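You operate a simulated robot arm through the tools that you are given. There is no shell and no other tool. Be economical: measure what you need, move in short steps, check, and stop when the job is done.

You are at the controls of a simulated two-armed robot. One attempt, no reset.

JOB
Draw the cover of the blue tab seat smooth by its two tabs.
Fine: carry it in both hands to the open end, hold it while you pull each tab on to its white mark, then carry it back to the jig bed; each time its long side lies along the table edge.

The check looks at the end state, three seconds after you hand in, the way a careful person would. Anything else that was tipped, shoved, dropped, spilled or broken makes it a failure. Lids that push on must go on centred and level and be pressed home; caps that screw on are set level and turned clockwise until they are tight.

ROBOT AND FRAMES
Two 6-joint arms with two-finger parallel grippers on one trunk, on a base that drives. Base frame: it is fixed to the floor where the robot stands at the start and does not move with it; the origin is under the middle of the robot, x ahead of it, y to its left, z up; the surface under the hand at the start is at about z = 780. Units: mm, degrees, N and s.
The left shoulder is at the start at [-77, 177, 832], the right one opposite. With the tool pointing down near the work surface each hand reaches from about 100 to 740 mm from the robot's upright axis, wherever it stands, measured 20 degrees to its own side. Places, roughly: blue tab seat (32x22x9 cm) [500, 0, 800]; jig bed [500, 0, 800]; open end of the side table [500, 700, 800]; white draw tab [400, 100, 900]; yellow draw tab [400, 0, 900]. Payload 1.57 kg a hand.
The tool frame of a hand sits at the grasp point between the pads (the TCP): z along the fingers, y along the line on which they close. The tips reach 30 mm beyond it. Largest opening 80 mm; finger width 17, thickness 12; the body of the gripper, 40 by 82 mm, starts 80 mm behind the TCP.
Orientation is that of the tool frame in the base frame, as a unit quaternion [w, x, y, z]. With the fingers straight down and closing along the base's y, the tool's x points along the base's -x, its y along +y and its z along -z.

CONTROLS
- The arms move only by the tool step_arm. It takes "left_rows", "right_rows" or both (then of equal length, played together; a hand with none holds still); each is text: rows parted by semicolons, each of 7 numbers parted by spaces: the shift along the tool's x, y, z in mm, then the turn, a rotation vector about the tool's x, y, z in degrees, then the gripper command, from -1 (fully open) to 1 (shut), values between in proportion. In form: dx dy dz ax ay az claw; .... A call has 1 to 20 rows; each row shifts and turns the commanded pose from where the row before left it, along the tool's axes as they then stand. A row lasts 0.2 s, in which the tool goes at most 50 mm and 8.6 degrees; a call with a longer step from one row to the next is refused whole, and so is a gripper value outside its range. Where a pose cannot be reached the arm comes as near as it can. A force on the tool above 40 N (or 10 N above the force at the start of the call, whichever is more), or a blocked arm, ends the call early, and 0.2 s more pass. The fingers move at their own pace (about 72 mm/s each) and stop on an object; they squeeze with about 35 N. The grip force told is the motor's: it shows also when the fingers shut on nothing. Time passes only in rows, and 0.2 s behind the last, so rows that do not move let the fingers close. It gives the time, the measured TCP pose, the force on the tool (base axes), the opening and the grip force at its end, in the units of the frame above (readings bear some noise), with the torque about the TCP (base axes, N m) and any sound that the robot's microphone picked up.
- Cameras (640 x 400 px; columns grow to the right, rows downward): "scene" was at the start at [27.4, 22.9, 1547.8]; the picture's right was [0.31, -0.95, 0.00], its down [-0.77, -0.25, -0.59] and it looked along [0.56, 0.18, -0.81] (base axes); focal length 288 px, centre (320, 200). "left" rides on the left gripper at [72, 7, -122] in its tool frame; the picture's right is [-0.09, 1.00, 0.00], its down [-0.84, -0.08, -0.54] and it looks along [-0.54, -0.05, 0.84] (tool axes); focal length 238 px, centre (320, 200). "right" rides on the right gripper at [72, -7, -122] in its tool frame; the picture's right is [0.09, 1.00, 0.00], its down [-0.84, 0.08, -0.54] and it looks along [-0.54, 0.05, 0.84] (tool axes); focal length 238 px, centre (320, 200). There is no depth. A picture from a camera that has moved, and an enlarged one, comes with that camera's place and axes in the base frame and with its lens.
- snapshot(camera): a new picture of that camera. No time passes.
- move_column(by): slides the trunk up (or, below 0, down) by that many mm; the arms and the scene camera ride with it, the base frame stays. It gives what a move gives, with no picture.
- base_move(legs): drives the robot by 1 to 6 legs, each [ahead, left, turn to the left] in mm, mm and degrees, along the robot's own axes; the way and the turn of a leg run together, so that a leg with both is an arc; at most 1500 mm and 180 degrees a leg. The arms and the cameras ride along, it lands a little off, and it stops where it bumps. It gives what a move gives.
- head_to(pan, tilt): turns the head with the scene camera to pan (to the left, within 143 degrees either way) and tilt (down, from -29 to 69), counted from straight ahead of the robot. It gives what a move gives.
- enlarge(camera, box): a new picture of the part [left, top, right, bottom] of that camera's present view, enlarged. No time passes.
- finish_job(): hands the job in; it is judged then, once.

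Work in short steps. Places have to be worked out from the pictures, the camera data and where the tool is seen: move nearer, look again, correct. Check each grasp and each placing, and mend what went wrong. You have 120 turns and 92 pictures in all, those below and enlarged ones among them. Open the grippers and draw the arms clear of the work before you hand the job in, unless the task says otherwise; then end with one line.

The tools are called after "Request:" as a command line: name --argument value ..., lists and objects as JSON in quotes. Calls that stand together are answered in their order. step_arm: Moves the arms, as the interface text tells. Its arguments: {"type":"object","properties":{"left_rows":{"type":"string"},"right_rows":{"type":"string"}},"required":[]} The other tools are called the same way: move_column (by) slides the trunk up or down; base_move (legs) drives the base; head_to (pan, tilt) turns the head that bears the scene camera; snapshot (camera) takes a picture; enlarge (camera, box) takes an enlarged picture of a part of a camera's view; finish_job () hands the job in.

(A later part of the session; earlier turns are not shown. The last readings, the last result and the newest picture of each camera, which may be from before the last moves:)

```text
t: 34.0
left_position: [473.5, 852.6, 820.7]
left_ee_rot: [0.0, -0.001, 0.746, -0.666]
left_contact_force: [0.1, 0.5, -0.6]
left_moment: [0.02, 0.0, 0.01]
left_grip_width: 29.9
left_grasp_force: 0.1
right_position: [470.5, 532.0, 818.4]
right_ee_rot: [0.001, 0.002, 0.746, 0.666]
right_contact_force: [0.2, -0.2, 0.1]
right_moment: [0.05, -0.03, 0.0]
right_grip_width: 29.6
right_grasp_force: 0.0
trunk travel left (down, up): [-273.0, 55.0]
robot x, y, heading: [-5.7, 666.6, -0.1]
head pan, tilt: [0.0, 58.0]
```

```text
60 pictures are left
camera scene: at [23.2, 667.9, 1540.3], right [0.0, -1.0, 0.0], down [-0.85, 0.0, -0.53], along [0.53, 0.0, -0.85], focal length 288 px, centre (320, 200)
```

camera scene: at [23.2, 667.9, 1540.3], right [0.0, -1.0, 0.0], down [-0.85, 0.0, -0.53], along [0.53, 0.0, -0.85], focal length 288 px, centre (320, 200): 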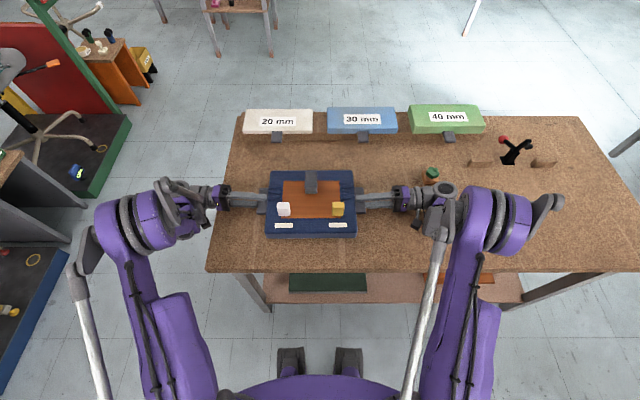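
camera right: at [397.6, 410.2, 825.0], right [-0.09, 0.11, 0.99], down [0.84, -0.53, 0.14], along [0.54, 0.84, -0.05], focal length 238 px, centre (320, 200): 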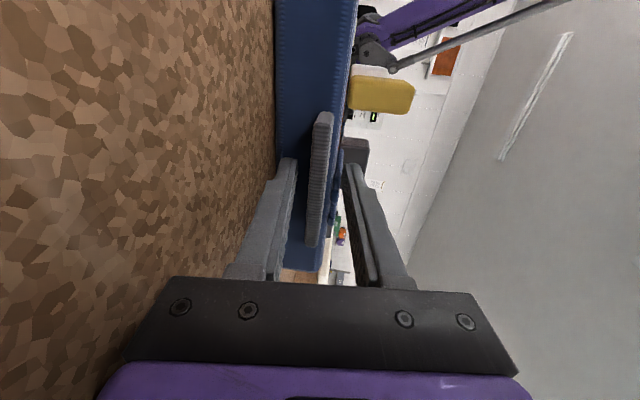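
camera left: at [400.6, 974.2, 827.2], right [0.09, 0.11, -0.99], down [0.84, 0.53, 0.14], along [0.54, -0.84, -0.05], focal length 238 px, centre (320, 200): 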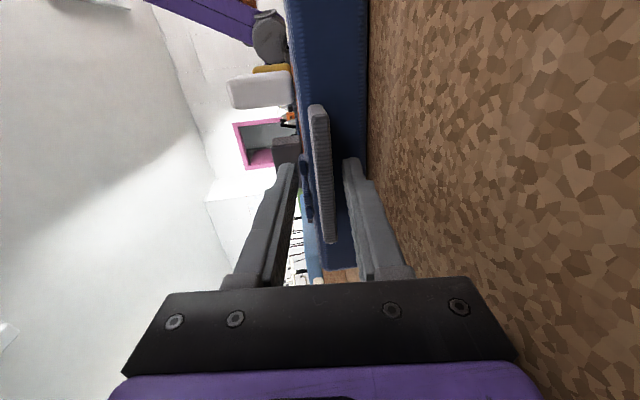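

Seat stands straight at the open end. Plan: left hand holds the left handle while the right pulls the near white tab, then mirrored for yellow. I re-close the left hand, and draw the right one out, up and to vertical.

Request:
step_arm --left_rows "0 0 0 0 0 0 0.6;0 0 0 0 0 0 1;0 0 0 0 0 0 1"

Request:
step_arm --right_rows "0 -2.1 -18.9 0 0 0 0.25;0 -2.1 -18.9 0 0 0 0.25;0 -2.1 -18.9 0 0 0 0.25;0 -2.1 -18.9 0 0 0 0.25;0 25.8 -2.9 0 0 0 0;0 25.8 -2.9 0 0 0 -0.5;0 25.8 -2.9 0 0 0 -0.5;0 25.8 -2.9 0 0 0 -0.5;0 25.8 -2.9 0 0 0 -0.5;0 0 0 8.35 0 0 -0.5;0 0 0 8.35 0 0 -0.5;0 0 0 8.35 0 0 -0.5;0 0 0 8.35 0 0 -0.5;0 0 0 8.35 0 0 -0.5;0 0 0 8.35 0 0 -0.5;0 0 0 8.35 0 0 -0.5;0 0 0 8.35 0 0 -0.5;0 0 0 8.35 0 0 -0.5;0 0 0 8.35 0 0 -0.5"

Request:
snapshot --camera "scene"

```text
t: 34.8
left_position: [473.0, 851.2, 819.8]
left_ee_rot: [0.0, 0.001, 0.746, -0.666]
left_contact_force: [0.8, 0.5, 0.0]
left_moment: [-0.96, 0.31, 0.06]
left_grip_width: 17.4
left_grasp_force: 32.6
right_position: [470.6, 532.4, 818.6]
right_ee_rot: [0.001, 0.0, 0.746, 0.666]
right_contact_force: [-0.1, 0.3, 0.2]
right_moment: [-0.02, -0.01, 0.03]
right_grip_width: 30.0
right_grasp_force: 0.1
trunk travel left (down, up): [-273.0, 55.0]
robot x, y, heading: [-5.9, 666.9, -0.5]
head pan, tilt: [0.0, 58.0]
```

```text
t: 38.8
left_position: [473.8, 852.4, 819.4]
left_ee_rot: [-0.001, 0.001, 0.746, -0.666]
left_contact_force: [0.3, 0.8, 2.5]
left_moment: [-1.05, 0.26, -0.04]
left_grip_width: 17.7
left_grasp_force: 32.2
right_position: [469.6, 457.0, 947.3]
right_ee_rot: [0.001, 0.002, 1.0, -0.002]
right_contact_force: [0.3, -0.2, -0.2]
right_moment: [-0.01, -0.01, 0.01]
right_grip_width: 60.1
right_grasp_force: 0.1
trunk travel left (down, up): [-273.0, 55.0]
robot x, y, heading: [0.4, 669.5, -0.1]
head pan, tilt: [0.0, 58.0]
```

```text
59 pictures are left
camera scene: at [23.1, 668.3, 1540.4], right [0.0, -1.0, 0.0], down [-0.85, 0.0, -0.53], along [0.53, 0.0, -0.85], focal length 288 px, centre (320, 200)
```

scene: 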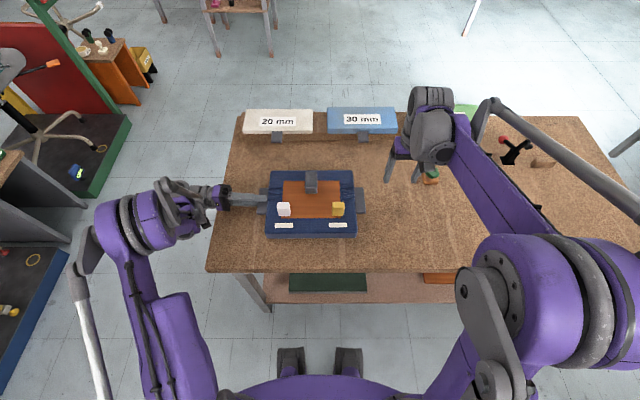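

Right hand is vertical and clear. I move it above the white tab region at z≈990 for a closer look.

Request:
step_arm --right_rows "0 0 -22 0 0 0 -0.5;0 0 -22 0 0 0 -0.5;14 40 0 0 0 0 -0.5;14 40 0 0 0 0 -0.5;14 40 0 0 0 0 -0.5;14 40 0 0 0 0 -0.5;14 40 0 0 0 0 -0.5;0 40 0 0 0 0 -0.5"

Request:
snapshot --camera "right"

Request:
enlarge --camera "scene" --box '[240, 150, 380, 250]'

```text
t: 40.6
left_position: [473.4, 853.5, 819.6]
left_ee_rot: [-0.001, 0.0, 0.746, -0.665]
left_contact_force: [1.5, 0.9, 2.7]
left_moment: [-1.06, 0.3, -0.25]
left_grip_width: 17.1
left_grasp_force: 32.2
right_position: [398.1, 695.8, 991.1]
right_ee_rot: [0.001, 0.001, 1.0, 0.0]
right_contact_force: [0.0, -0.6, -0.9]
right_moment: [-0.04, 0.0, 0.04]
right_grip_width: 60.3
right_grasp_force: 0.0
trunk travel left (down, up): [-273.0, 55.0]
robot x, y, heading: [-0.6, 668.5, -0.0]
head pan, tilt: [0.0, 58.0]
```

```text
58 pictures are left
camera right: at [326.4, 689.3, 1113.3], right [-0.09, 1.0, 0.0], down [0.84, 0.08, 0.54], along [0.54, 0.05, -0.84], focal length 238 px, centre (320, 200)
```

right: 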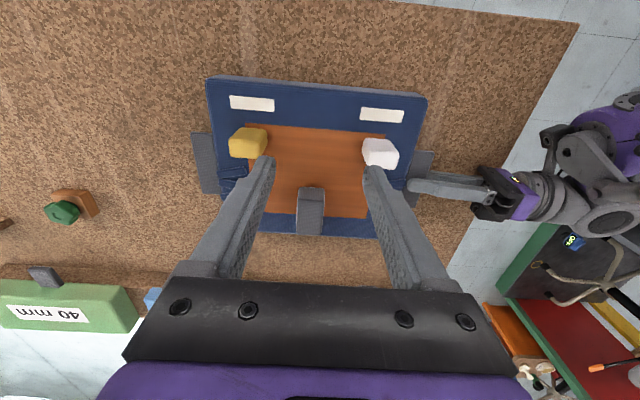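

```text
4.00 times, centred on (310, 200) of scene
camera zoom: at [23.2, 668.4, 1540.4], right [0.0, -1.0, 0.0], down [-0.85, 0.0, -0.53], along [0.53, 0.0, -0.85], focal length 1154 px, centre (360, 200)
```

zoom: 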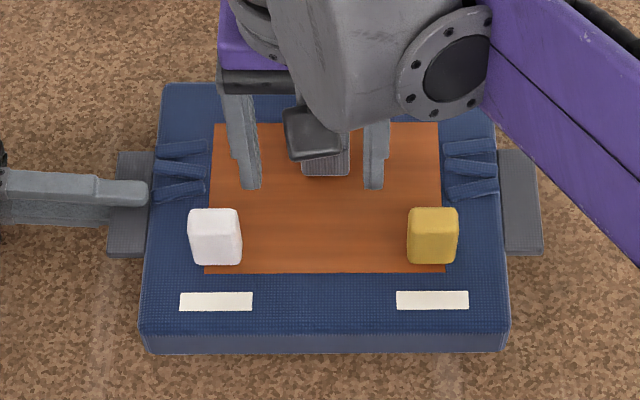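

White tab measured: centre ≈(428, 768), z 825–863, 37 mm wide in y; its mark's centre ≈ x 388, so ~40 mm pull toward the robot. I move above it.

Request:
step_arm --right_rows "-10 24 30 0 0 0 -0.5;-10 24 30 0 0 0 -0.5;-10 24 24 0 0 0 -0.5"

Request:
snapshot --camera "right"

```text
t: 41.4
left_position: [473.5, 852.5, 819.4]
left_ee_rot: [-0.001, 0.0, 0.746, -0.666]
left_contact_force: [0.0, 0.6, 2.6]
left_moment: [-1.21, 0.26, -0.43]
left_grip_width: 17.5
left_grasp_force: 32.5
right_position: [429.5, 770.6, 908.3]
right_ee_rot: [0.0, 0.001, 1.0, 0.0]
right_contact_force: [-0.2, -0.4, 1.1]
right_moment: [0.03, 0.0, 0.0]
right_grip_width: 60.1
right_grasp_force: 0.1
trunk travel left (down, up): [-273.0, 55.0]
robot x, y, heading: [-6.2, 669.0, -0.3]
head pan, tilt: [0.0, 58.0]
```

```text
56 pictures are left
camera right: at [357.2, 764.3, 1029.1], right [-0.09, 1.0, 0.0], down [0.84, 0.08, 0.54], along [0.54, 0.05, -0.84], focal length 238 px, centre (320, 200)
```

right: 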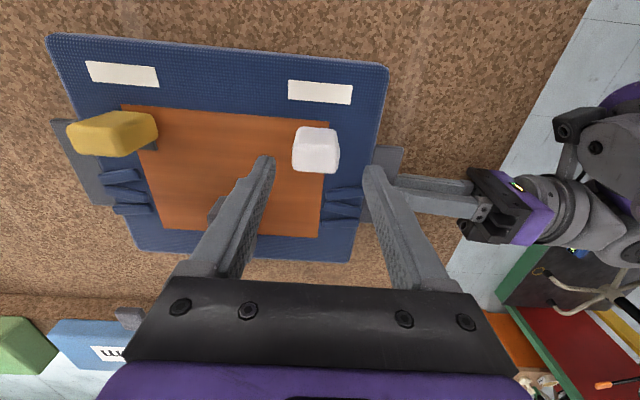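

Tab lies between the finger lines at about (424, 767). I descend to z≈861 and close.

Request:
step_arm --right_rows "1.5 -1.5 16 0 0 0 -0.5;1.5 -1.5 16 0 0 0 -0.5;0 0 15 0 0 0 -0.5;0 0 0 0 0 0 0;0 0 0 0 0 0 0.5;0 0 0 0 0 0 1;0 0 0 0 0 0 1"

Request:
snapshot --camera "right"

```text
t: 43.0
left_position: [473.0, 851.7, 819.4]
left_ee_rot: [-0.001, 0.001, 0.746, -0.666]
left_contact_force: [-0.6, 0.8, 3.0]
left_moment: [-0.94, 0.25, -0.18]
left_grip_width: 17.2
left_grasp_force: 32.6
right_position: [426.0, 767.3, 862.6]
right_ee_rot: [0.0, 0.001, 1.0, 0.0]
right_contact_force: [0.3, -0.5, 0.0]
right_moment: [0.02, -0.07, 0.09]
right_grip_width: 32.9
right_grasp_force: 34.8
trunk travel left (down, up): [-273.0, 55.0]
robot x, y, heading: [-4.3, 667.9, -0.2]
head pan, tilt: [0.0, 58.0]
```

```text
55 pictures are left
camera right: at [354.4, 760.7, 983.5], right [-0.09, 1.0, 0.0], down [0.84, 0.08, 0.54], along [0.54, 0.05, -0.84], focal length 238 px, centre (320, 200)
```

right: 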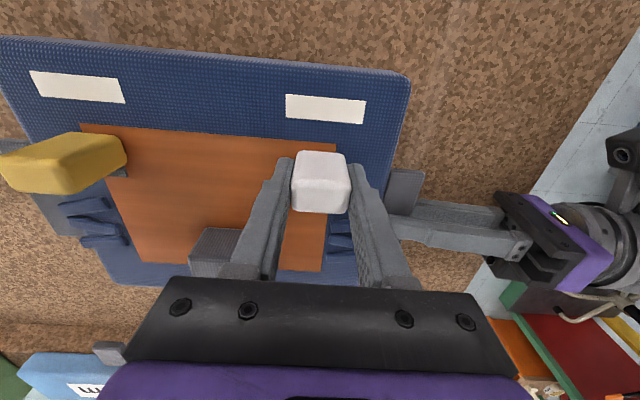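

White tab is gripped (33 mm). I pull it 15 mm toward the robot and watch the forces.

Request:
step_arm --right_rows "3 0 0 0 0 0 1;4 0 0 0 0 0 1;4 0 0 0 0 0 1;4 0 0 0 0 0 1"

Request:
snapshot --camera "right"

```text
t: 44.0
left_position: [472.4, 851.9, 819.7]
left_ee_rot: [0.001, 0.0, 0.747, -0.664]
left_contact_force: [4.7, -1.5, -2.6]
left_moment: [-0.75, 0.29, -0.11]
left_grip_width: 17.2
left_grasp_force: 32.4
right_position: [412.2, 767.7, 859.3]
right_ee_rot: [0.001, 0.001, 1.0, 0.0]
right_contact_force: [0.5, 4.4, 33.5]
right_moment: [0.01, -0.08, 0.11]
right_grip_width: 33.7
right_grasp_force: 34.7
trunk travel left (down, up): [-273.0, 55.0]
robot x, y, heading: [-3.7, 669.6, 0.2]
head pan, tilt: [0.0, 58.0]
```

```text
54 pictures are left
camera right: at [339.1, 760.5, 982.3], right [-0.09, 1.0, 0.0], down [0.84, 0.08, 0.54], along [0.54, 0.05, -0.84], focal length 238 px, centre (320, 200)
```

right: 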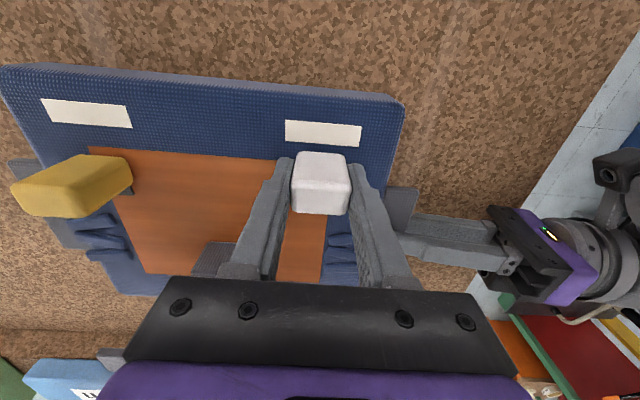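

The tab moves with the hand and the seat stays put, but 33 N upward push has built up; I raise 2.5 mm and pull a further 12 mm.

Request:
step_arm --right_rows "0 0 -2.5 0 0 0 1;4 0 0 0 0 0 1;4 0 0 0 0 0 1;4 0 0 0 0 0 1;0 0 0 0 0 0 1"

Request:
snapshot --camera "right"

```text
t: 45.2
left_position: [473.2, 851.8, 820.1]
left_ee_rot: [0.0, 0.002, 0.745, -0.667]
left_contact_force: [-1.9, -25.2, 22.3]
left_moment: [-1.23, 0.46, 0.68]
left_grip_width: 17.4
left_grasp_force: 32.3
right_position: [401.0, 765.4, 862.2]
right_ee_rot: [0.001, 0.001, 1.0, 0.0]
right_contact_force: [-1.1, 24.1, -17.4]
right_moment: [-0.34, 0.81, 0.33]
right_grip_width: 33.2
right_grasp_force: 34.8
trunk travel left (down, up): [-273.0, 55.0]
robot x, y, heading: [0.1, 667.4, -0.0]
head pan, tilt: [0.0, 58.0]
```

```text
53 pictures are left
camera right: at [328.0, 758.7, 984.3], right [-0.09, 1.0, 0.0], down [0.84, 0.08, 0.54], along [0.54, 0.05, -0.84], focal length 238 px, centre (320, 200)
```

right: 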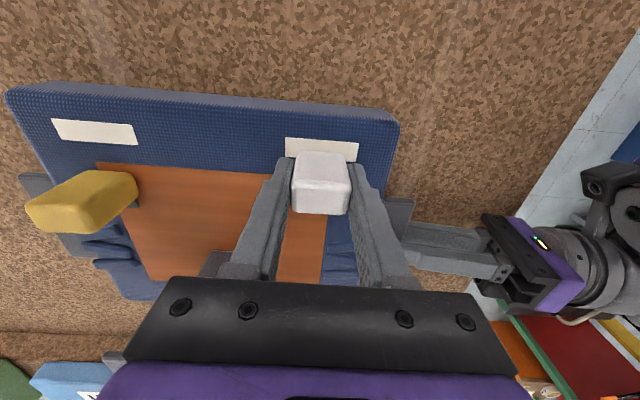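

Tab is at x≈401; the load reversed (−17 N z, 24 N y), so I split the difference: 1 mm down, 1 mm +y, and pull 12 mm more.

Request:
step_arm --right_rows "0 1 1 0 0 0 1;4 0 0 0 0 0 1;4 0 0 0 0 0 1;4 0 0 0 0 0 1;0 0 0 0 0 0 1"

Request:
snapshot --camera "right"

Request:
enlarge --camera "scene" --box '[240, 150, 380, 250]'

```text
t: 46.4
left_position: [472.6, 853.6, 819.2]
left_ee_rot: [0.0, 0.0, 0.747, -0.664]
left_contact_force: [-0.9, -2.6, 1.2]
left_moment: [-0.8, 0.3, -0.06]
left_grip_width: 12.2
left_grasp_force: 29.2
right_position: [389.3, 765.3, 862.3]
right_ee_rot: [0.0, 0.002, 1.0, 0.0]
right_contact_force: [-0.4, 2.3, -0.5]
right_moment: [0.46, -0.37, 0.22]
right_grip_width: 33.2
right_grasp_force: 34.7
trunk travel left (down, up): [-273.0, 55.0]
robot x, y, heading: [-3.9, 669.3, -0.2]
head pan, tilt: [0.0, 58.0]
```

```text
52 pictures are left
camera right: at [317.1, 759.3, 984.7], right [-0.09, 1.0, 0.0], down [0.84, 0.08, 0.54], along [0.54, 0.05, -0.84], focal length 238 px, centre (320, 200)
```

right: 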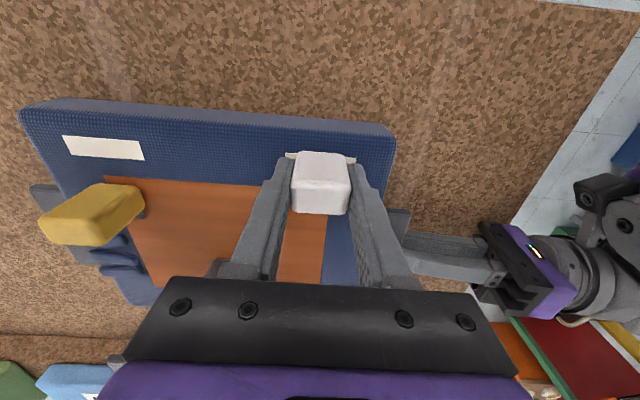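

```text
4.00 times, centred on (310, 200) of scene
camera zoom: at [23.3, 668.0, 1540.3], right [0.0, -1.0, 0.0], down [-0.85, 0.0, -0.53], along [0.53, 0.0, -0.85], focal length 1154 px, centre (360, 200)
```

zoom: 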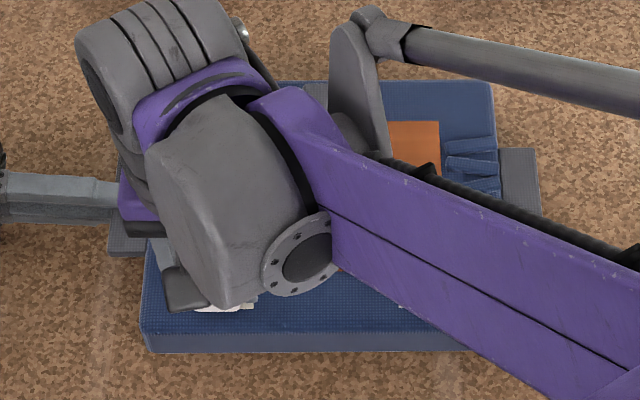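

Cover wrinkles on the white side have gone smooth and the tab sits nearly on its mark. The left opening fell to 12 mm, so I check the left grip.

Request:
snapshot --camera "left"

Request:
enlarge --camera "right" --box '[220, 90, 420, 240]'

```text
50 pictures are left
camera left: at [400.5, 974.9, 826.8], right [0.09, 0.12, -0.99], down [0.84, 0.53, 0.14], along [0.54, -0.84, -0.05], focal length 238 px, centre (320, 200)
```

left: 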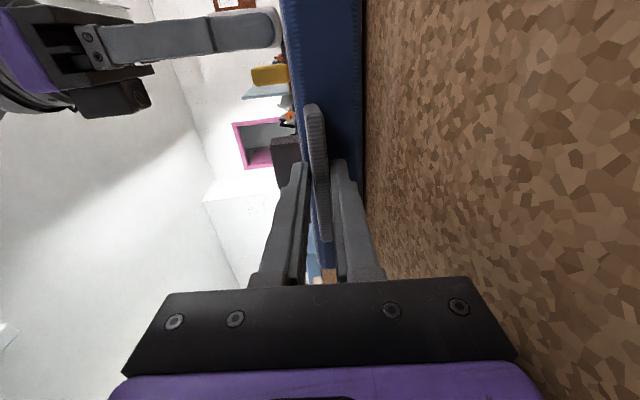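

```text
2.67 times, centred on (320, 165) of right
camera zoom: at [317.1, 759.3, 984.7], right [-0.09, 1.0, 0.0], down [0.84, 0.08, 0.54], along [0.54, 0.05, -0.84], focal length 636 px, centre (320, 293)
```

zoom: 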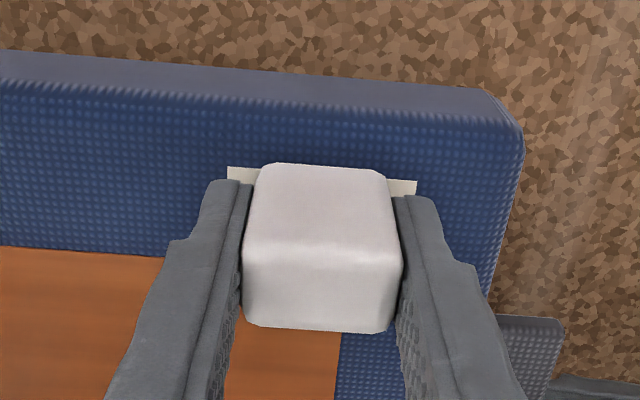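

Tab spans x≈379–405 while the mark spans ≈381–395; a bit more centres it. I pull 4 mm further.

Request:
step_arm --right_rows "2 0 0 0 0 0 1;2 0 0 0 0 0 1;0 0 0 0 0 0 1"

Request:
enlarge --camera "right" --box '[220, 90, 420, 240]'

```text
t: 47.2
left_position: [472.4, 853.8, 818.4]
left_ee_rot: [0.0, 0.0, 0.746, -0.666]
left_contact_force: [1.8, 15.1, -8.8]
left_moment: [-0.54, 0.18, -0.85]
left_grip_width: 12.2
left_grasp_force: 29.0
right_position: [384.9, 765.6, 861.6]
right_ee_rot: [0.0, 0.002, 1.0, -0.001]
right_contact_force: [-0.7, -15.6, 6.5]
right_moment: [0.61, -1.14, 0.02]
right_grip_width: 33.3
right_grasp_force: 35.5
trunk travel left (down, up): [-273.0, 55.0]
robot x, y, heading: [-3.1, 667.7, -0.3]
head pan, tilt: [0.0, 58.0]
```

```text
2.67 times, centred on (320, 165) of right
camera zoom: at [313.0, 759.8, 984.0], right [-0.09, 1.0, 0.0], down [0.84, 0.08, 0.54], along [0.54, 0.05, -0.84], focal length 636 px, centre (320, 293)
```

zoom: 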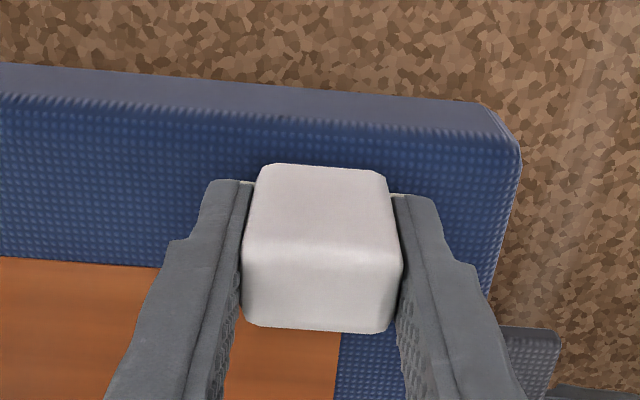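

The tab is now centred over the mark. I open the right hand, rise clear and shift right to see whether it stays.

Request:
step_arm --right_rows "0 0 0 0 0 0 0.3;0 0 0 0 0 0 -0.3;0 0 0 0 0 0 -0.5;0 0 -25 0 0 0 -0.5;0 0 -40 0 0 0 -0.5;0 0 -40 0 0 0 -0.5;0 -45 0 0 0 0 -0.5;0 -45 0 0 0 0 -0.5;0 -45 0 0 0 0 -0.5"

Request:
snapshot --camera "right"

Request:
enlarge --camera "scene" --box '[240, 150, 380, 250]'

```text
t: 49.2
left_position: [473.1, 852.1, 819.5]
left_ee_rot: [0.0, 0.0, 0.747, -0.665]
left_contact_force: [-0.2, -1.1, -0.1]
left_moment: [-0.82, 0.21, 0.15]
left_grip_width: 12.2
left_grasp_force: 29.6
right_position: [383.3, 632.7, 969.1]
right_ee_rot: [0.001, 0.001, 1.0, 0.0]
right_contact_force: [0.0, -0.3, -0.5]
right_moment: [-0.02, 0.03, -0.01]
right_grip_width: 60.0
right_grasp_force: 0.1
trunk travel left (down, up): [-273.0, 55.0]
robot x, y, heading: [-4.4, 666.1, -0.0]
head pan, tilt: [0.0, 58.0]
```

```text
47 pictures are left
camera right: at [310.5, 626.3, 1092.0], right [-0.09, 1.0, 0.0], down [0.84, 0.08, 0.54], along [0.54, 0.05, -0.84], focal length 238 px, centre (320, 200)
```

right: 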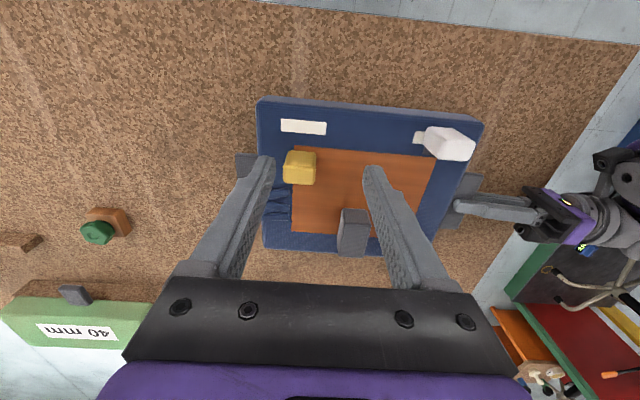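

```text
4.00 times, centred on (310, 200) of scene
camera zoom: at [23.0, 667.5, 1540.4], right [0.0, -1.0, 0.0], down [-0.85, 0.0, -0.53], along [0.53, 0.0, -0.85], focal length 1154 px, centre (360, 200)
```

zoom: 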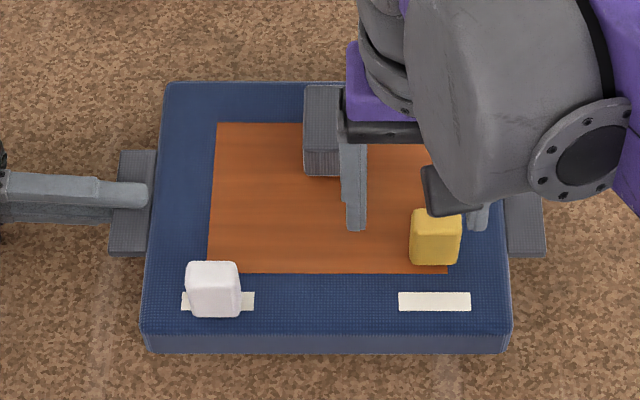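

White tab stays on its mark (x 375–400 over 381–395). The pull force was tiny, so I keep the left hold and pull yellow with the right hand, checking for any yaw; I go above the yellow tab at (428, 615).

Request:
step_arm --right_rows "-15 -6 21 0 0 0 -0.5;-15 -6 21 0 0 0 -0.5;-14 -6 21 0 0 0 -0.5"

Request:
snapshot --camera "right"

```text
t: 50.0
left_position: [473.4, 851.8, 818.5]
left_ee_rot: [0.0, 0.0, 0.747, -0.665]
left_contact_force: [-0.7, -0.3, 0.1]
left_moment: [-0.72, 0.25, -0.2]
left_grip_width: 12.0
left_grasp_force: 29.0
right_position: [430.6, 616.2, 902.8]
right_ee_rot: [0.0, 0.001, 1.0, 0.0]
right_contact_force: [-0.3, -0.6, 0.3]
right_moment: [-0.01, -0.02, 0.03]
right_grip_width: 60.1
right_grasp_force: 0.0
trunk travel left (down, up): [-273.0, 55.0]
robot x, y, heading: [-2.7, 664.9, -0.2]
head pan, tilt: [0.0, 58.0]
```

```text
45 pictures are left
camera right: at [357.0, 609.4, 1025.9], right [-0.09, 1.0, 0.0], down [0.84, 0.08, 0.54], along [0.54, 0.05, -0.84], focal length 238 px, centre (320, 200)
```

right: 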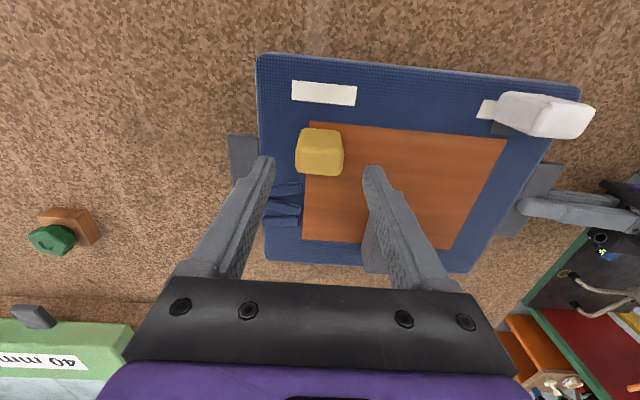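

Same view as for white just before grasp. I descend and close on the yellow tab.

Request:
step_arm --right_rows "2 0 14 0 0 0 -0.5;2 0 14 0 0 0 -0.5;0 0 12.5 0 0 0 -0.5;0 0 0 0 0 0 0;0 0 0 0 0 0 0.5;0 0 0 0 0 0 1;0 0 0 0 0 0 1"

Request:
enlarge --camera "right" --box '[220, 40, 420, 240]'

```text
t: 51.6
left_position: [473.2, 851.3, 819.6]
left_ee_rot: [0.0, 0.0, 0.746, -0.666]
left_contact_force: [-0.4, -14.4, 1.4]
left_moment: [-0.79, 0.26, 0.36]
left_grip_width: 12.1
left_grasp_force: 29.5
right_position: [425.8, 614.3, 863.5]
right_ee_rot: [0.0, 0.001, 1.0, 0.001]
right_contact_force: [-0.5, 15.1, -0.5]
right_moment: [0.58, 0.01, 0.21]
right_grip_width: 33.1
right_grasp_force: 34.5
trunk travel left (down, up): [-273.0, 55.0]
robot x, y, heading: [-4.4, 669.4, -0.1]
head pan, tilt: [0.0, 58.0]
```

```text
2.00 times, centred on (320, 140) of right
camera zoom: at [352.7, 607.6, 985.1], right [-0.09, 1.0, 0.0], down [0.84, 0.08, 0.54], along [0.54, 0.05, -0.84], focal length 477 px, centre (320, 320)
```

zoom: 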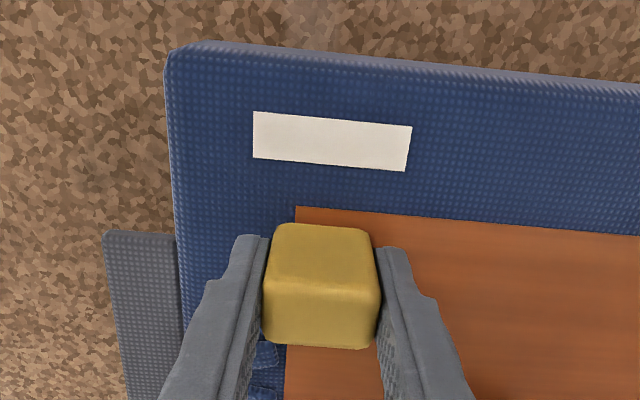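

Yellow tab gripped (33 mm). I ease 0.8 mm in y and pull 14 mm, watching left hand and seat.

Request:
step_arm --right_rows "2 0.8 0 0 0 0 1;4 0 0 0 0 0 1;4 0 0 0 0 0 1;4 0 0 0 0 0 1;0 0 0 0 0 0 1"

Request:
enlarge --camera "right" --box '[220, 40, 420, 240]'

```text
t: 52.8
left_position: [474.1, 852.7, 819.3]
left_ee_rot: [-0.001, 0.0, 0.746, -0.666]
left_contact_force: [0.3, -18.2, 3.6]
left_moment: [-0.78, 0.28, 0.68]
left_grip_width: 12.2
left_grasp_force: 29.0
right_position: [411.5, 614.6, 863.4]
right_ee_rot: [0.0, 0.001, 1.0, 0.0]
right_contact_force: [-0.2, 18.0, -3.1]
right_moment: [0.39, 0.22, 0.53]
right_grip_width: 33.1
right_grasp_force: 35.6
trunk travel left (down, up): [-273.0, 55.0]
robot x, y, heading: [-8.4, 669.0, 0.1]
head pan, tilt: [0.0, 58.0]
```

```text
2.00 times, centred on (320, 140) of right
camera zoom: at [338.3, 608.1, 985.7], right [-0.09, 1.0, 0.0], down [0.84, 0.08, 0.54], along [0.54, 0.05, -0.84], focal length 477 px, centre (320, 320)
```

zoom: 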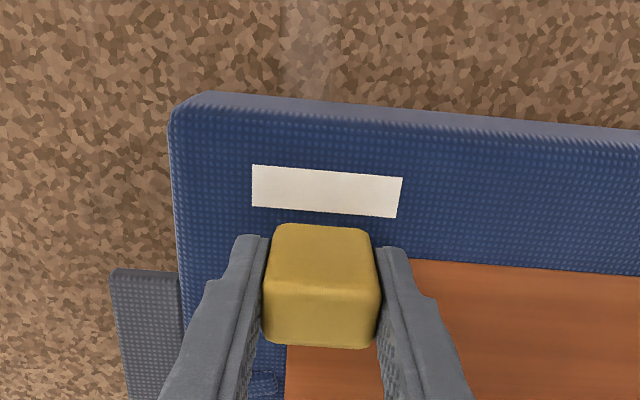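

The tab follows and the seat doesn't turn. I pull another 22 mm.

Request:
step_arm --right_rows "4 0.8 0 0 0 0 1;4 0 0 0 0 0 1;4 0 0 0 0 0 1;4 0 0 0 0 0 1;3 0 0 0 0 0 1;3 0 0 0 0 0 1;0 0 0 0 0 0 1"

Request:
enlarge --camera "right" --box '[220, 40, 420, 240]'

```text
t: 54.4
left_position: [472.7, 853.6, 819.2]
left_ee_rot: [0.0, -0.001, 0.747, -0.665]
left_contact_force: [0.3, 1.7, -2.9]
left_moment: [-0.72, 0.2, -0.22]
left_grip_width: 12.4
left_grasp_force: 28.7
right_position: [388.4, 615.0, 864.5]
right_ee_rot: [0.0, 0.001, 1.0, -0.001]
right_contact_force: [-0.3, -2.1, -0.1]
right_moment: [0.77, -0.02, 0.08]
right_grip_width: 33.2
right_grasp_force: 35.4
trunk travel left (down, up): [-273.0, 55.0]
robot x, y, heading: [-3.0, 667.8, -0.3]
head pan, tilt: [0.0, 58.0]
```

```text
2.00 times, centred on (320, 140) of right
camera zoom: at [316.1, 609.1, 985.5], right [-0.09, 1.0, 0.0], down [0.84, 0.08, 0.54], along [0.54, 0.05, -0.84], focal length 477 px, centre (320, 320)
```

zoom: 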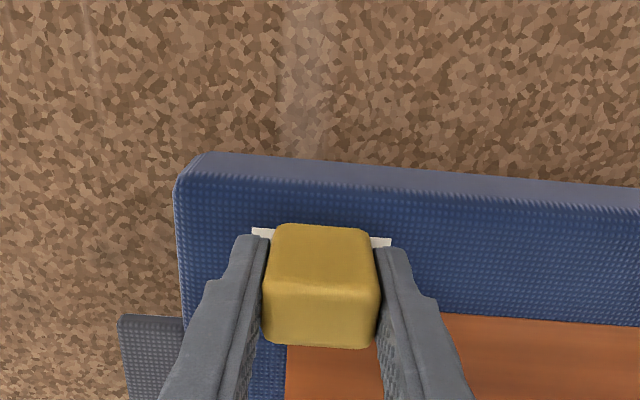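

Same picture as white before its last bit; I pull 3.5 mm more, then open, rise and move off to check.

Request:
step_arm --right_rows "2 0 0 0 0 0 1;1.7 0 0 0 0 0 1;0 0 0 0 0 0 1;0 0 0 0 0 0 0.3;0 0 0 0 0 0 -0.3;0 0 0 0 0 0 -0.5;0 0 -25 0 0 0 -0.5;0 0 -40 0 0 0 -0.5;0 0 -40 0 0 0 -0.5;-20 -45 0 0 0 0 -0.5;-20 -45 0 0 0 0 -0.5;-20 -45 0 0 0 0 -0.5;-10 -20 0 0 0 0 -0.5"

Request:
enlarge --camera "scene" --box '[240, 150, 380, 250]'

Request:
snapshot --camera "right"

```text
t: 57.2
left_position: [473.6, 852.7, 819.9]
left_ee_rot: [-0.001, 0.001, 0.747, -0.665]
left_contact_force: [0.3, 1.0, 0.6]
left_moment: [-0.71, 0.22, -0.2]
left_grip_width: 12.2
left_grasp_force: 29.1
right_position: [453.4, 457.1, 968.3]
right_ee_rot: [0.0, 0.001, 1.0, 0.001]
right_contact_force: [-0.6, -0.2, -0.1]
right_moment: [0.02, 0.0, -0.02]
right_grip_width: 60.2
right_grasp_force: 0.0
trunk travel left (down, up): [-273.0, 55.0]
robot x, y, heading: [-4.6, 667.1, -0.3]
head pan, tilt: [0.0, 58.0]
```

```text
4.00 times, centred on (310, 200) of scene
camera zoom: at [23.3, 668.1, 1540.4], right [0.0, -1.0, 0.0], down [-0.85, 0.0, -0.53], along [0.53, 0.0, -0.85], focal length 1154 px, centre (360, 200)
```

zoom: 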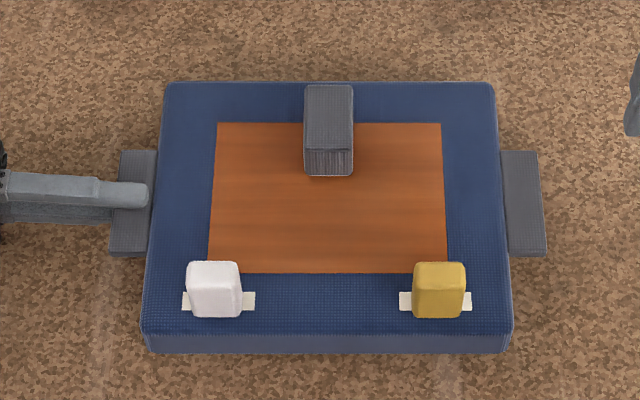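

```text
40 pictures are left
camera right: at [380.9, 450.2, 1090.0], right [-0.09, 1.0, 0.0], down [0.84, 0.08, 0.54], along [0.54, 0.05, -0.84], focal length 238 px, centre (320, 200)
```

right: 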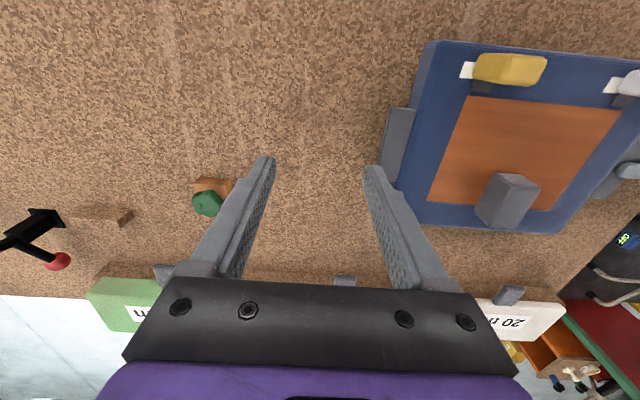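

Both tabs sit on their marks and the cover is smooth. Now I bring the right hand back to the horizontal grasp pose beside the right handle.

Request:
step_arm --right_rows "-18 0 0 0 0 0 0;0 0 0 -8.35 0 0 0.25;0 0 0 -8.35 0 0 0.25;0 0 0 -8.35 0 0 0.25;0 0 0 -8.35 0 0 0.25;0 0 0 -8.35 0 0 0.25;0 0 0 -8.35 0 0 0.25;0 0 0 -8.35 0 0 0.25;0 0 0 -8.35 0 0 0.25;0 0 0 -8.35 0 0 0.25;0 0 0 -8.35 0 0 0.25;0 -24.5 2.8 0 0 0 0.25;0 -24.5 2.8 0 0 0 0.25;0 -24.5 2.8 0 0 0 0.25;0 -24.5 2.8 0 0 0 0.25;0 -24.5 2.8 0 0 0 0.25;0 -24.5 2.8 0 0 0 0.25"

Request:
snapshot --camera "right"

Request:
snapshot --camera "left"

```text
t: 60.8
left_position: [473.7, 852.4, 819.2]
left_ee_rot: [0.0, 0.001, 0.747, -0.665]
left_contact_force: [0.3, -0.2, 0.3]
left_moment: [-0.68, 0.25, -0.07]
left_grip_width: 11.9
left_grasp_force: 29.0
right_position: [475.0, 458.8, 818.0]
right_ee_rot: [0.001, 0.002, 0.745, 0.667]
right_contact_force: [0.2, 0.3, -0.3]
right_moment: [0.0, 0.02, 0.01]
right_grip_width: 30.2
right_grasp_force: 0.0
trunk travel left (down, up): [-273.0, 55.0]
robot x, y, heading: [-6.0, 667.9, -0.1]
head pan, tilt: [0.0, 58.0]
```

```text
39 pictures are left
camera right: at [402.0, 338.0, 825.3], right [-0.09, 0.11, 0.99], down [0.84, -0.53, 0.14], along [0.54, 0.84, -0.05], focal length 238 px, centre (320, 200)
```

right: 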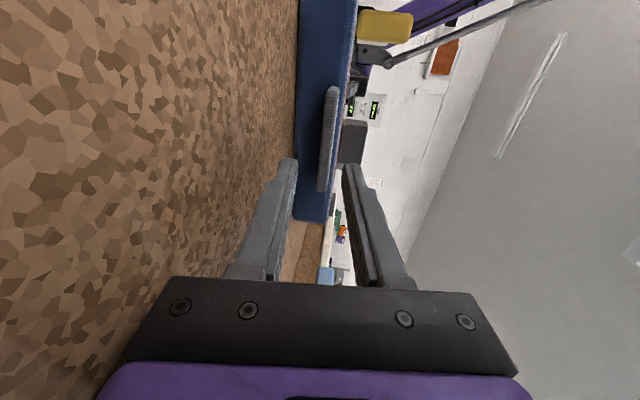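

```text
38 pictures are left
camera left: at [400.7, 974.1, 827.1], right [0.09, 0.11, -0.99], down [0.84, 0.53, 0.14], along [0.54, -0.84, -0.05], focal length 238 px, centre (320, 200)
```

left: 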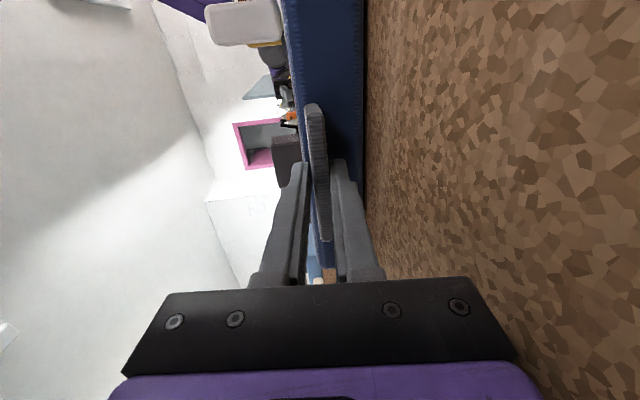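

Right handle is at z≈816 as before, fingers aligned. I slide in 73 mm and close.

Request:
step_arm --right_rows "0.5 2.3 18.3 0 0 0 0.25;0.5 2.3 18.3 0 0 0 0.25;0.5 2.2 18.3 0 0 0 0.25;0.5 2.1 18 0 0 0 0.25;0 0 0 0 0 0 0.25;0 0 0 0 0 0 0.6;0 0 0 0 0 0 1;0 0 0 0 0 0 1"

Request:
snapshot --camera "right"

```text
t: 62.6
left_position: [472.9, 852.2, 819.0]
left_ee_rot: [0.0, 0.0, 0.747, -0.665]
left_contact_force: [0.2, 12.4, -1.3]
left_moment: [-0.74, 0.22, -0.05]
left_grip_width: 12.2
left_grasp_force: 29.3
right_position: [472.0, 533.4, 820.5]
right_ee_rot: [0.002, 0.002, 0.746, 0.666]
right_contact_force: [-0.8, -11.8, 0.3]
right_moment: [0.47, -0.22, 0.04]
right_grip_width: 17.8
right_grasp_force: 32.5
trunk travel left (down, up): [-273.0, 55.0]
robot x, y, heading: [-2.5, 670.5, 0.0]
head pan, tilt: [0.0, 58.0]
```

```text
37 pictures are left
camera right: at [398.4, 410.3, 827.4], right [-0.09, 0.11, 0.99], down [0.83, -0.53, 0.14], along [0.54, 0.84, -0.04], focal length 238 px, centre (320, 200)
```

right: 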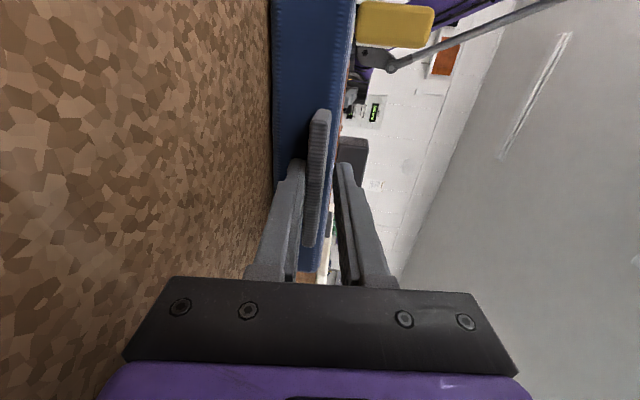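

Right grip as at first (17.8 mm). I re-seat the left grip (open to 30 mm, re-close) so both match, with the seat resting.

Request:
step_arm --left_rows "0 0 0 0 0 0 0.4;0 0 0 0 0 0 0.25;0 0 0 0 0 0 0.25;0 0 0 0 0 0 0.6;0 0 0 0 0 0 1;0 0 0 0 0 0 1"

Request:
move_column --by 20

Request:
snapshot --camera "left"

```text
t: 64.0
left_position: [473.4, 852.7, 818.8]
left_ee_rot: [0.0, -0.001, 0.747, -0.665]
left_contact_force: [0.9, -0.6, -3.1]
left_moment: [-0.98, 0.13, 0.11]
left_grip_width: 11.5
left_grasp_force: 28.6
right_position: [471.3, 532.3, 819.7]
right_ee_rot: [0.0, 0.0, 0.747, 0.665]
right_contact_force: [-1.5, 1.7, -0.2]
right_moment: [0.93, -0.15, 0.14]
right_grip_width: 17.6
right_grasp_force: 32.2
trunk travel left (down, up): [-273.0, 55.0]
robot x, y, heading: [-3.8, 670.9, -0.2]
head pan, tilt: [0.0, 58.0]
```

```text
t: 64.7
left_position: [473.8, 852.9, 838.5]
left_ee_rot: [0.0, 0.0, 0.746, -0.665]
left_contact_force: [-0.8, 10.5, -2.1]
left_moment: [-0.69, 0.21, -0.02]
left_grip_width: 12.3
left_grasp_force: 29.2
right_position: [470.0, 533.5, 840.6]
right_ee_rot: [0.002, 0.0, 0.746, 0.666]
right_contact_force: [-0.3, -11.5, -1.8]
right_moment: [0.85, -0.23, -0.09]
right_grip_width: 17.4
right_grasp_force: 32.1
trunk travel left (down, up): [-293.0, 35.0]
robot x, y, heading: [1.8, 671.4, -0.2]
head pan, tilt: [0.0, 58.0]
```

```text
36 pictures are left
camera left: at [401.0, 974.9, 846.4], right [0.09, 0.11, -0.99], down [0.84, 0.53, 0.14], along [0.54, -0.84, -0.05], focal length 238 px, centre (320, 200)
```

left: 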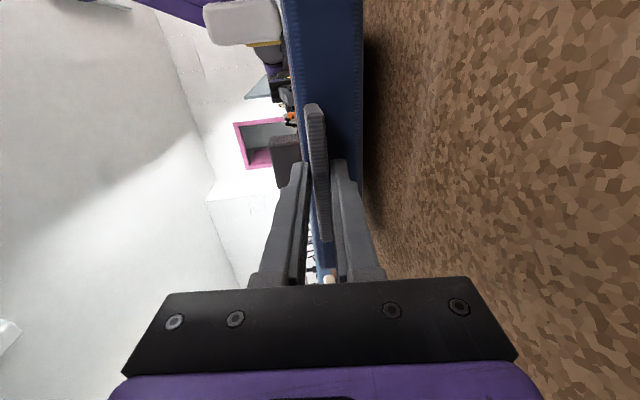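

Seat is up again. I level both hands 4.3° as before and raise 110 mm.

Request:
step_arm --right_rows "0 0 -0.5 -2.2 0 0 1;0 0 -0.5 -2.1 0 0 1;0 0 0 0 0 0 1;0 10 -0.4 0 0 0 1;0 10 -0.4 0 0 0 1;0 10 -0.4 0 0 0 1;0 10 -0.4 0 0 0 1;0 10 -0.4 0 0 0 1;0 10 -0.4 0 0 0 1;0 10 -0.4 0 0 0 1;0 10 -0.4 0 0 0 1;0 10 -0.4 0 0 0 1;0 10 -0.4 0 0 0 1;0 10 -0.4 0 0 0 1;0 0 0 0 0 0 1" --left_rows "0 0 -0.5 2.2 0 0 1;0 0 -0.5 2.1 0 0 1;0 0 0 0 0 0 1;0 -10 -0.4 0 0 0 1;0 -10 -0.4 0 0 0 1;0 -10 -0.4 0 0 0 1;0 -10 -0.4 0 0 0 1;0 -10 -0.4 0 0 0 1;0 -10 -0.4 0 0 0 1;0 -10 -0.4 0 0 0 1;0 -10 -0.4 0 0 0 1;0 -10 -0.4 0 0 0 1;0 -10 -0.4 0 0 0 1;0 -10 -0.4 0 0 0 1;0 0 0 0 0 0 1"

Request:
snapshot --camera "left"

Request:
snapshot --camera "scene"

```text
t: 67.9
left_position: [474.5, 854.2, 948.7]
left_ee_rot: [-0.002, 0.002, 0.72, -0.694]
left_contact_force: [-6.6, -12.9, -2.4]
left_moment: [-0.79, -0.09, -0.86]
left_grip_width: 10.6
left_grasp_force: 28.1
right_position: [472.1, 533.2, 949.4]
right_ee_rot: [0.0, 0.0, 0.72, 0.694]
right_contact_force: [5.9, 13.7, -2.6]
right_moment: [0.79, 0.07, -1.1]
right_grip_width: 15.6
right_grasp_force: 31.4
trunk travel left (down, up): [-293.0, 35.0]
robot x, y, heading: [-1.1, 666.4, 0.1]
head pan, tilt: [0.0, 58.0]
```

```text
35 pictures are left
camera left: at [402.8, 975.7, 946.6], right [0.09, 0.04, -0.99], down [0.84, 0.54, 0.1], along [0.54, -0.84, 0.02], focal length 238 px, centre (320, 200)
```

left: 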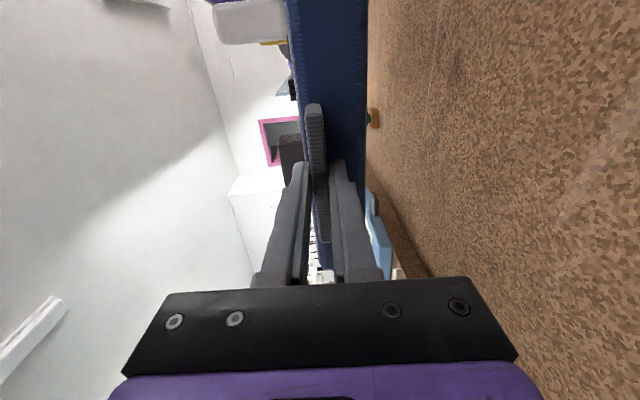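

```text
34 pictures are left
camera scene: at [23.2, 667.9, 1562.6], right [0.0, -1.0, 0.0], down [-0.85, 0.0, -0.53], along [0.53, 0.0, -0.85], focal length 288 px, centre (320, 200)
```

scene: 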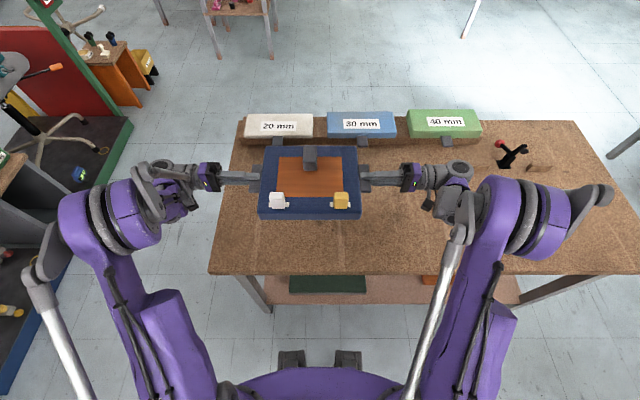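

Held steady and level at z≈949. I drive back right, 500 mm first.

Request:
base_move --legs '[[0, -500, 0]]'

```text
t: 72.9
left_position: [473.0, 342.9, 948.4]
left_ee_rot: [-0.002, 0.002, 0.721, -0.693]
left_contact_force: [0.4, -28.1, -2.8]
left_moment: [-0.73, 0.03, 0.04]
left_grip_width: 10.6
left_grasp_force: 28.7
right_position: [468.7, 21.9, 950.8]
right_ee_rot: [0.002, 0.002, 0.721, 0.693]
right_contact_force: [0.0, 27.3, -2.1]
right_moment: [0.75, -0.04, 0.16]
right_grip_width: 15.8
right_grasp_force: 31.6
trunk travel left (down, up): [-293.0, 35.0]
robot x, y, heading: [-7.3, 156.5, -0.3]
head pan, tilt: [0.0, 58.0]
```

Tension 28 N, so ease both hands 1 mm inward; then drive the rest: 156 mm right, 4 mm ahead.

Request:
step_arm --right_rows "0 0 0.6 0 0 0 1;0 0 0.4 0 0 0 1" --left_rows "0 0 0.6 0 0 0 1;0 0 0.4 0 0 0 1"

Request:
base_move --legs '[[4, -156, 0.3]]'

Request:
snapshot --camera "scene"

```text
t: 73.5
left_position: [474.2, 343.6, 947.4]
left_ee_rot: [-0.001, 0.002, 0.721, -0.693]
left_contact_force: [-0.3, 20.1, -2.5]
left_moment: [-0.76, -0.03, -0.81]
left_grip_width: 10.6
left_grasp_force: 28.7
right_position: [469.6, 20.8, 949.6]
right_ee_rot: [0.002, 0.002, 0.721, 0.693]
right_contact_force: [0.4, -19.2, -2.9]
right_moment: [0.77, 0.02, 0.56]
right_grip_width: 15.4
right_grasp_force: 31.2
trunk travel left (down, up): [-293.0, 35.0]
robot x, y, heading: [-9.7, 159.3, -0.2]
head pan, tilt: [0.0, 58.0]
```

```text
t: 75.5
left_position: [476.9, 190.2, 946.4]
left_ee_rot: [0.0, 0.0, 0.721, -0.693]
left_contact_force: [1.1, 34.0, -4.1]
left_moment: [-0.68, 0.03, 0.09]
left_grip_width: 10.7
left_grasp_force: 28.7
right_position: [473.3, -131.7, 950.5]
right_ee_rot: [0.001, 0.001, 0.721, 0.693]
right_contact_force: [-1.2, -35.5, -1.1]
right_moment: [0.93, 0.0, 0.11]
right_grip_width: 15.6
right_grasp_force: 31.1
trunk travel left (down, up): [-293.0, 35.0]
robot x, y, heading: [-4.2, -0.9, -0.2]
head pan, tilt: [0.0, 58.0]
```

```text
33 pictures are left
camera scene: at [24.5, 3.3, 1562.7], right [0.0, -1.0, 0.0], down [-0.85, 0.0, -0.53], along [0.53, 0.0, -0.85], focal length 288 px, centre (320, 200)
```

scene: 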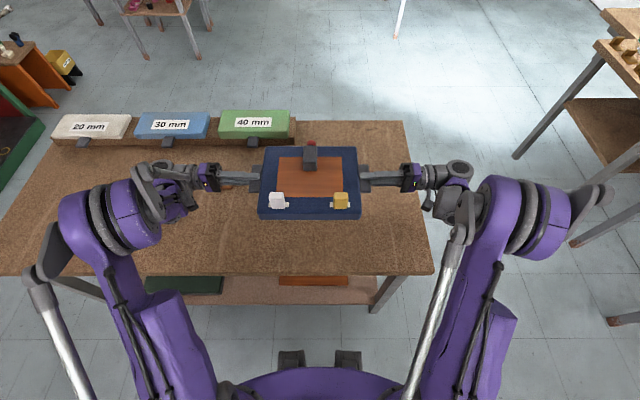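

I'm near the bed. I enlarge the seat to compare its place with the original one (edges x≈364–579, y≈−90 to 147).

Request:
enlarge --camera "scene" --box '[240, 130, 380, 230]'

Request:
snapshot --camera "right"

Request:
snapshot --camera "left"

```text
4.00 times, centred on (310, 180) of scene
camera zoom: at [24.5, 3.3, 1562.7], right [0.0, -1.0, 0.0], down [-0.85, 0.0, -0.53], along [0.53, 0.0, -0.85], focal length 1154 px, centre (360, 280)
```

zoom: 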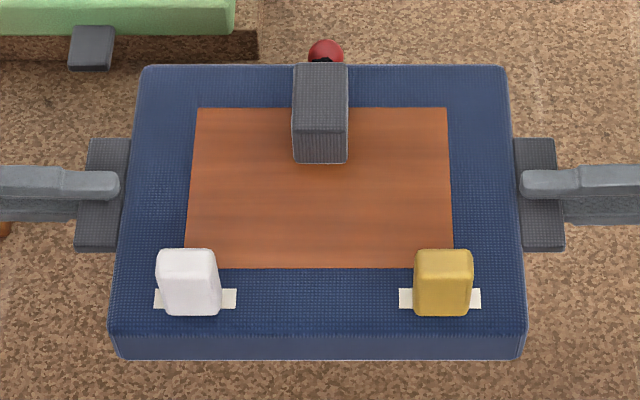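

```text
31 pictures are left
camera right: at [399.5, -253.4, 948.4], right [-0.09, 0.04, 0.99], down [0.83, -0.54, 0.1], along [0.54, 0.84, 0.02], focal length 238 px, centre (320, 200)
```

right: 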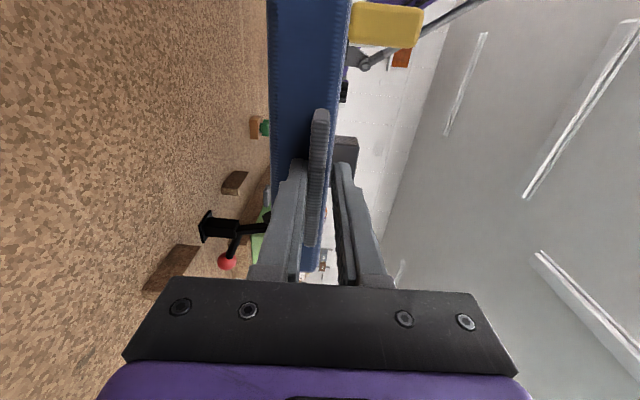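

```text
30 pictures are left
camera left: at [404.1, 311.2, 945.7], right [0.09, 0.04, -0.99], down [0.84, 0.54, 0.1], along [0.54, -0.84, 0.02], focal length 238 px, centre (320, 200)
```

left: 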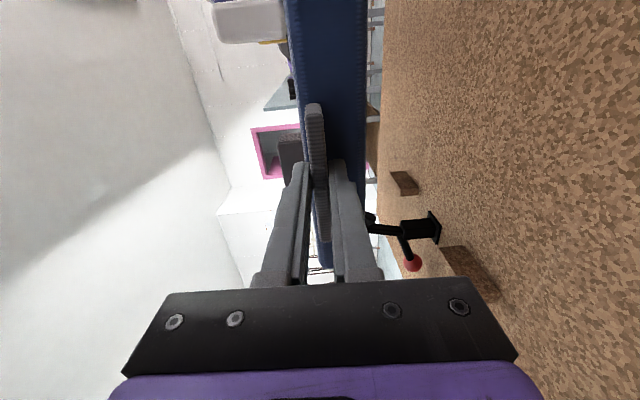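

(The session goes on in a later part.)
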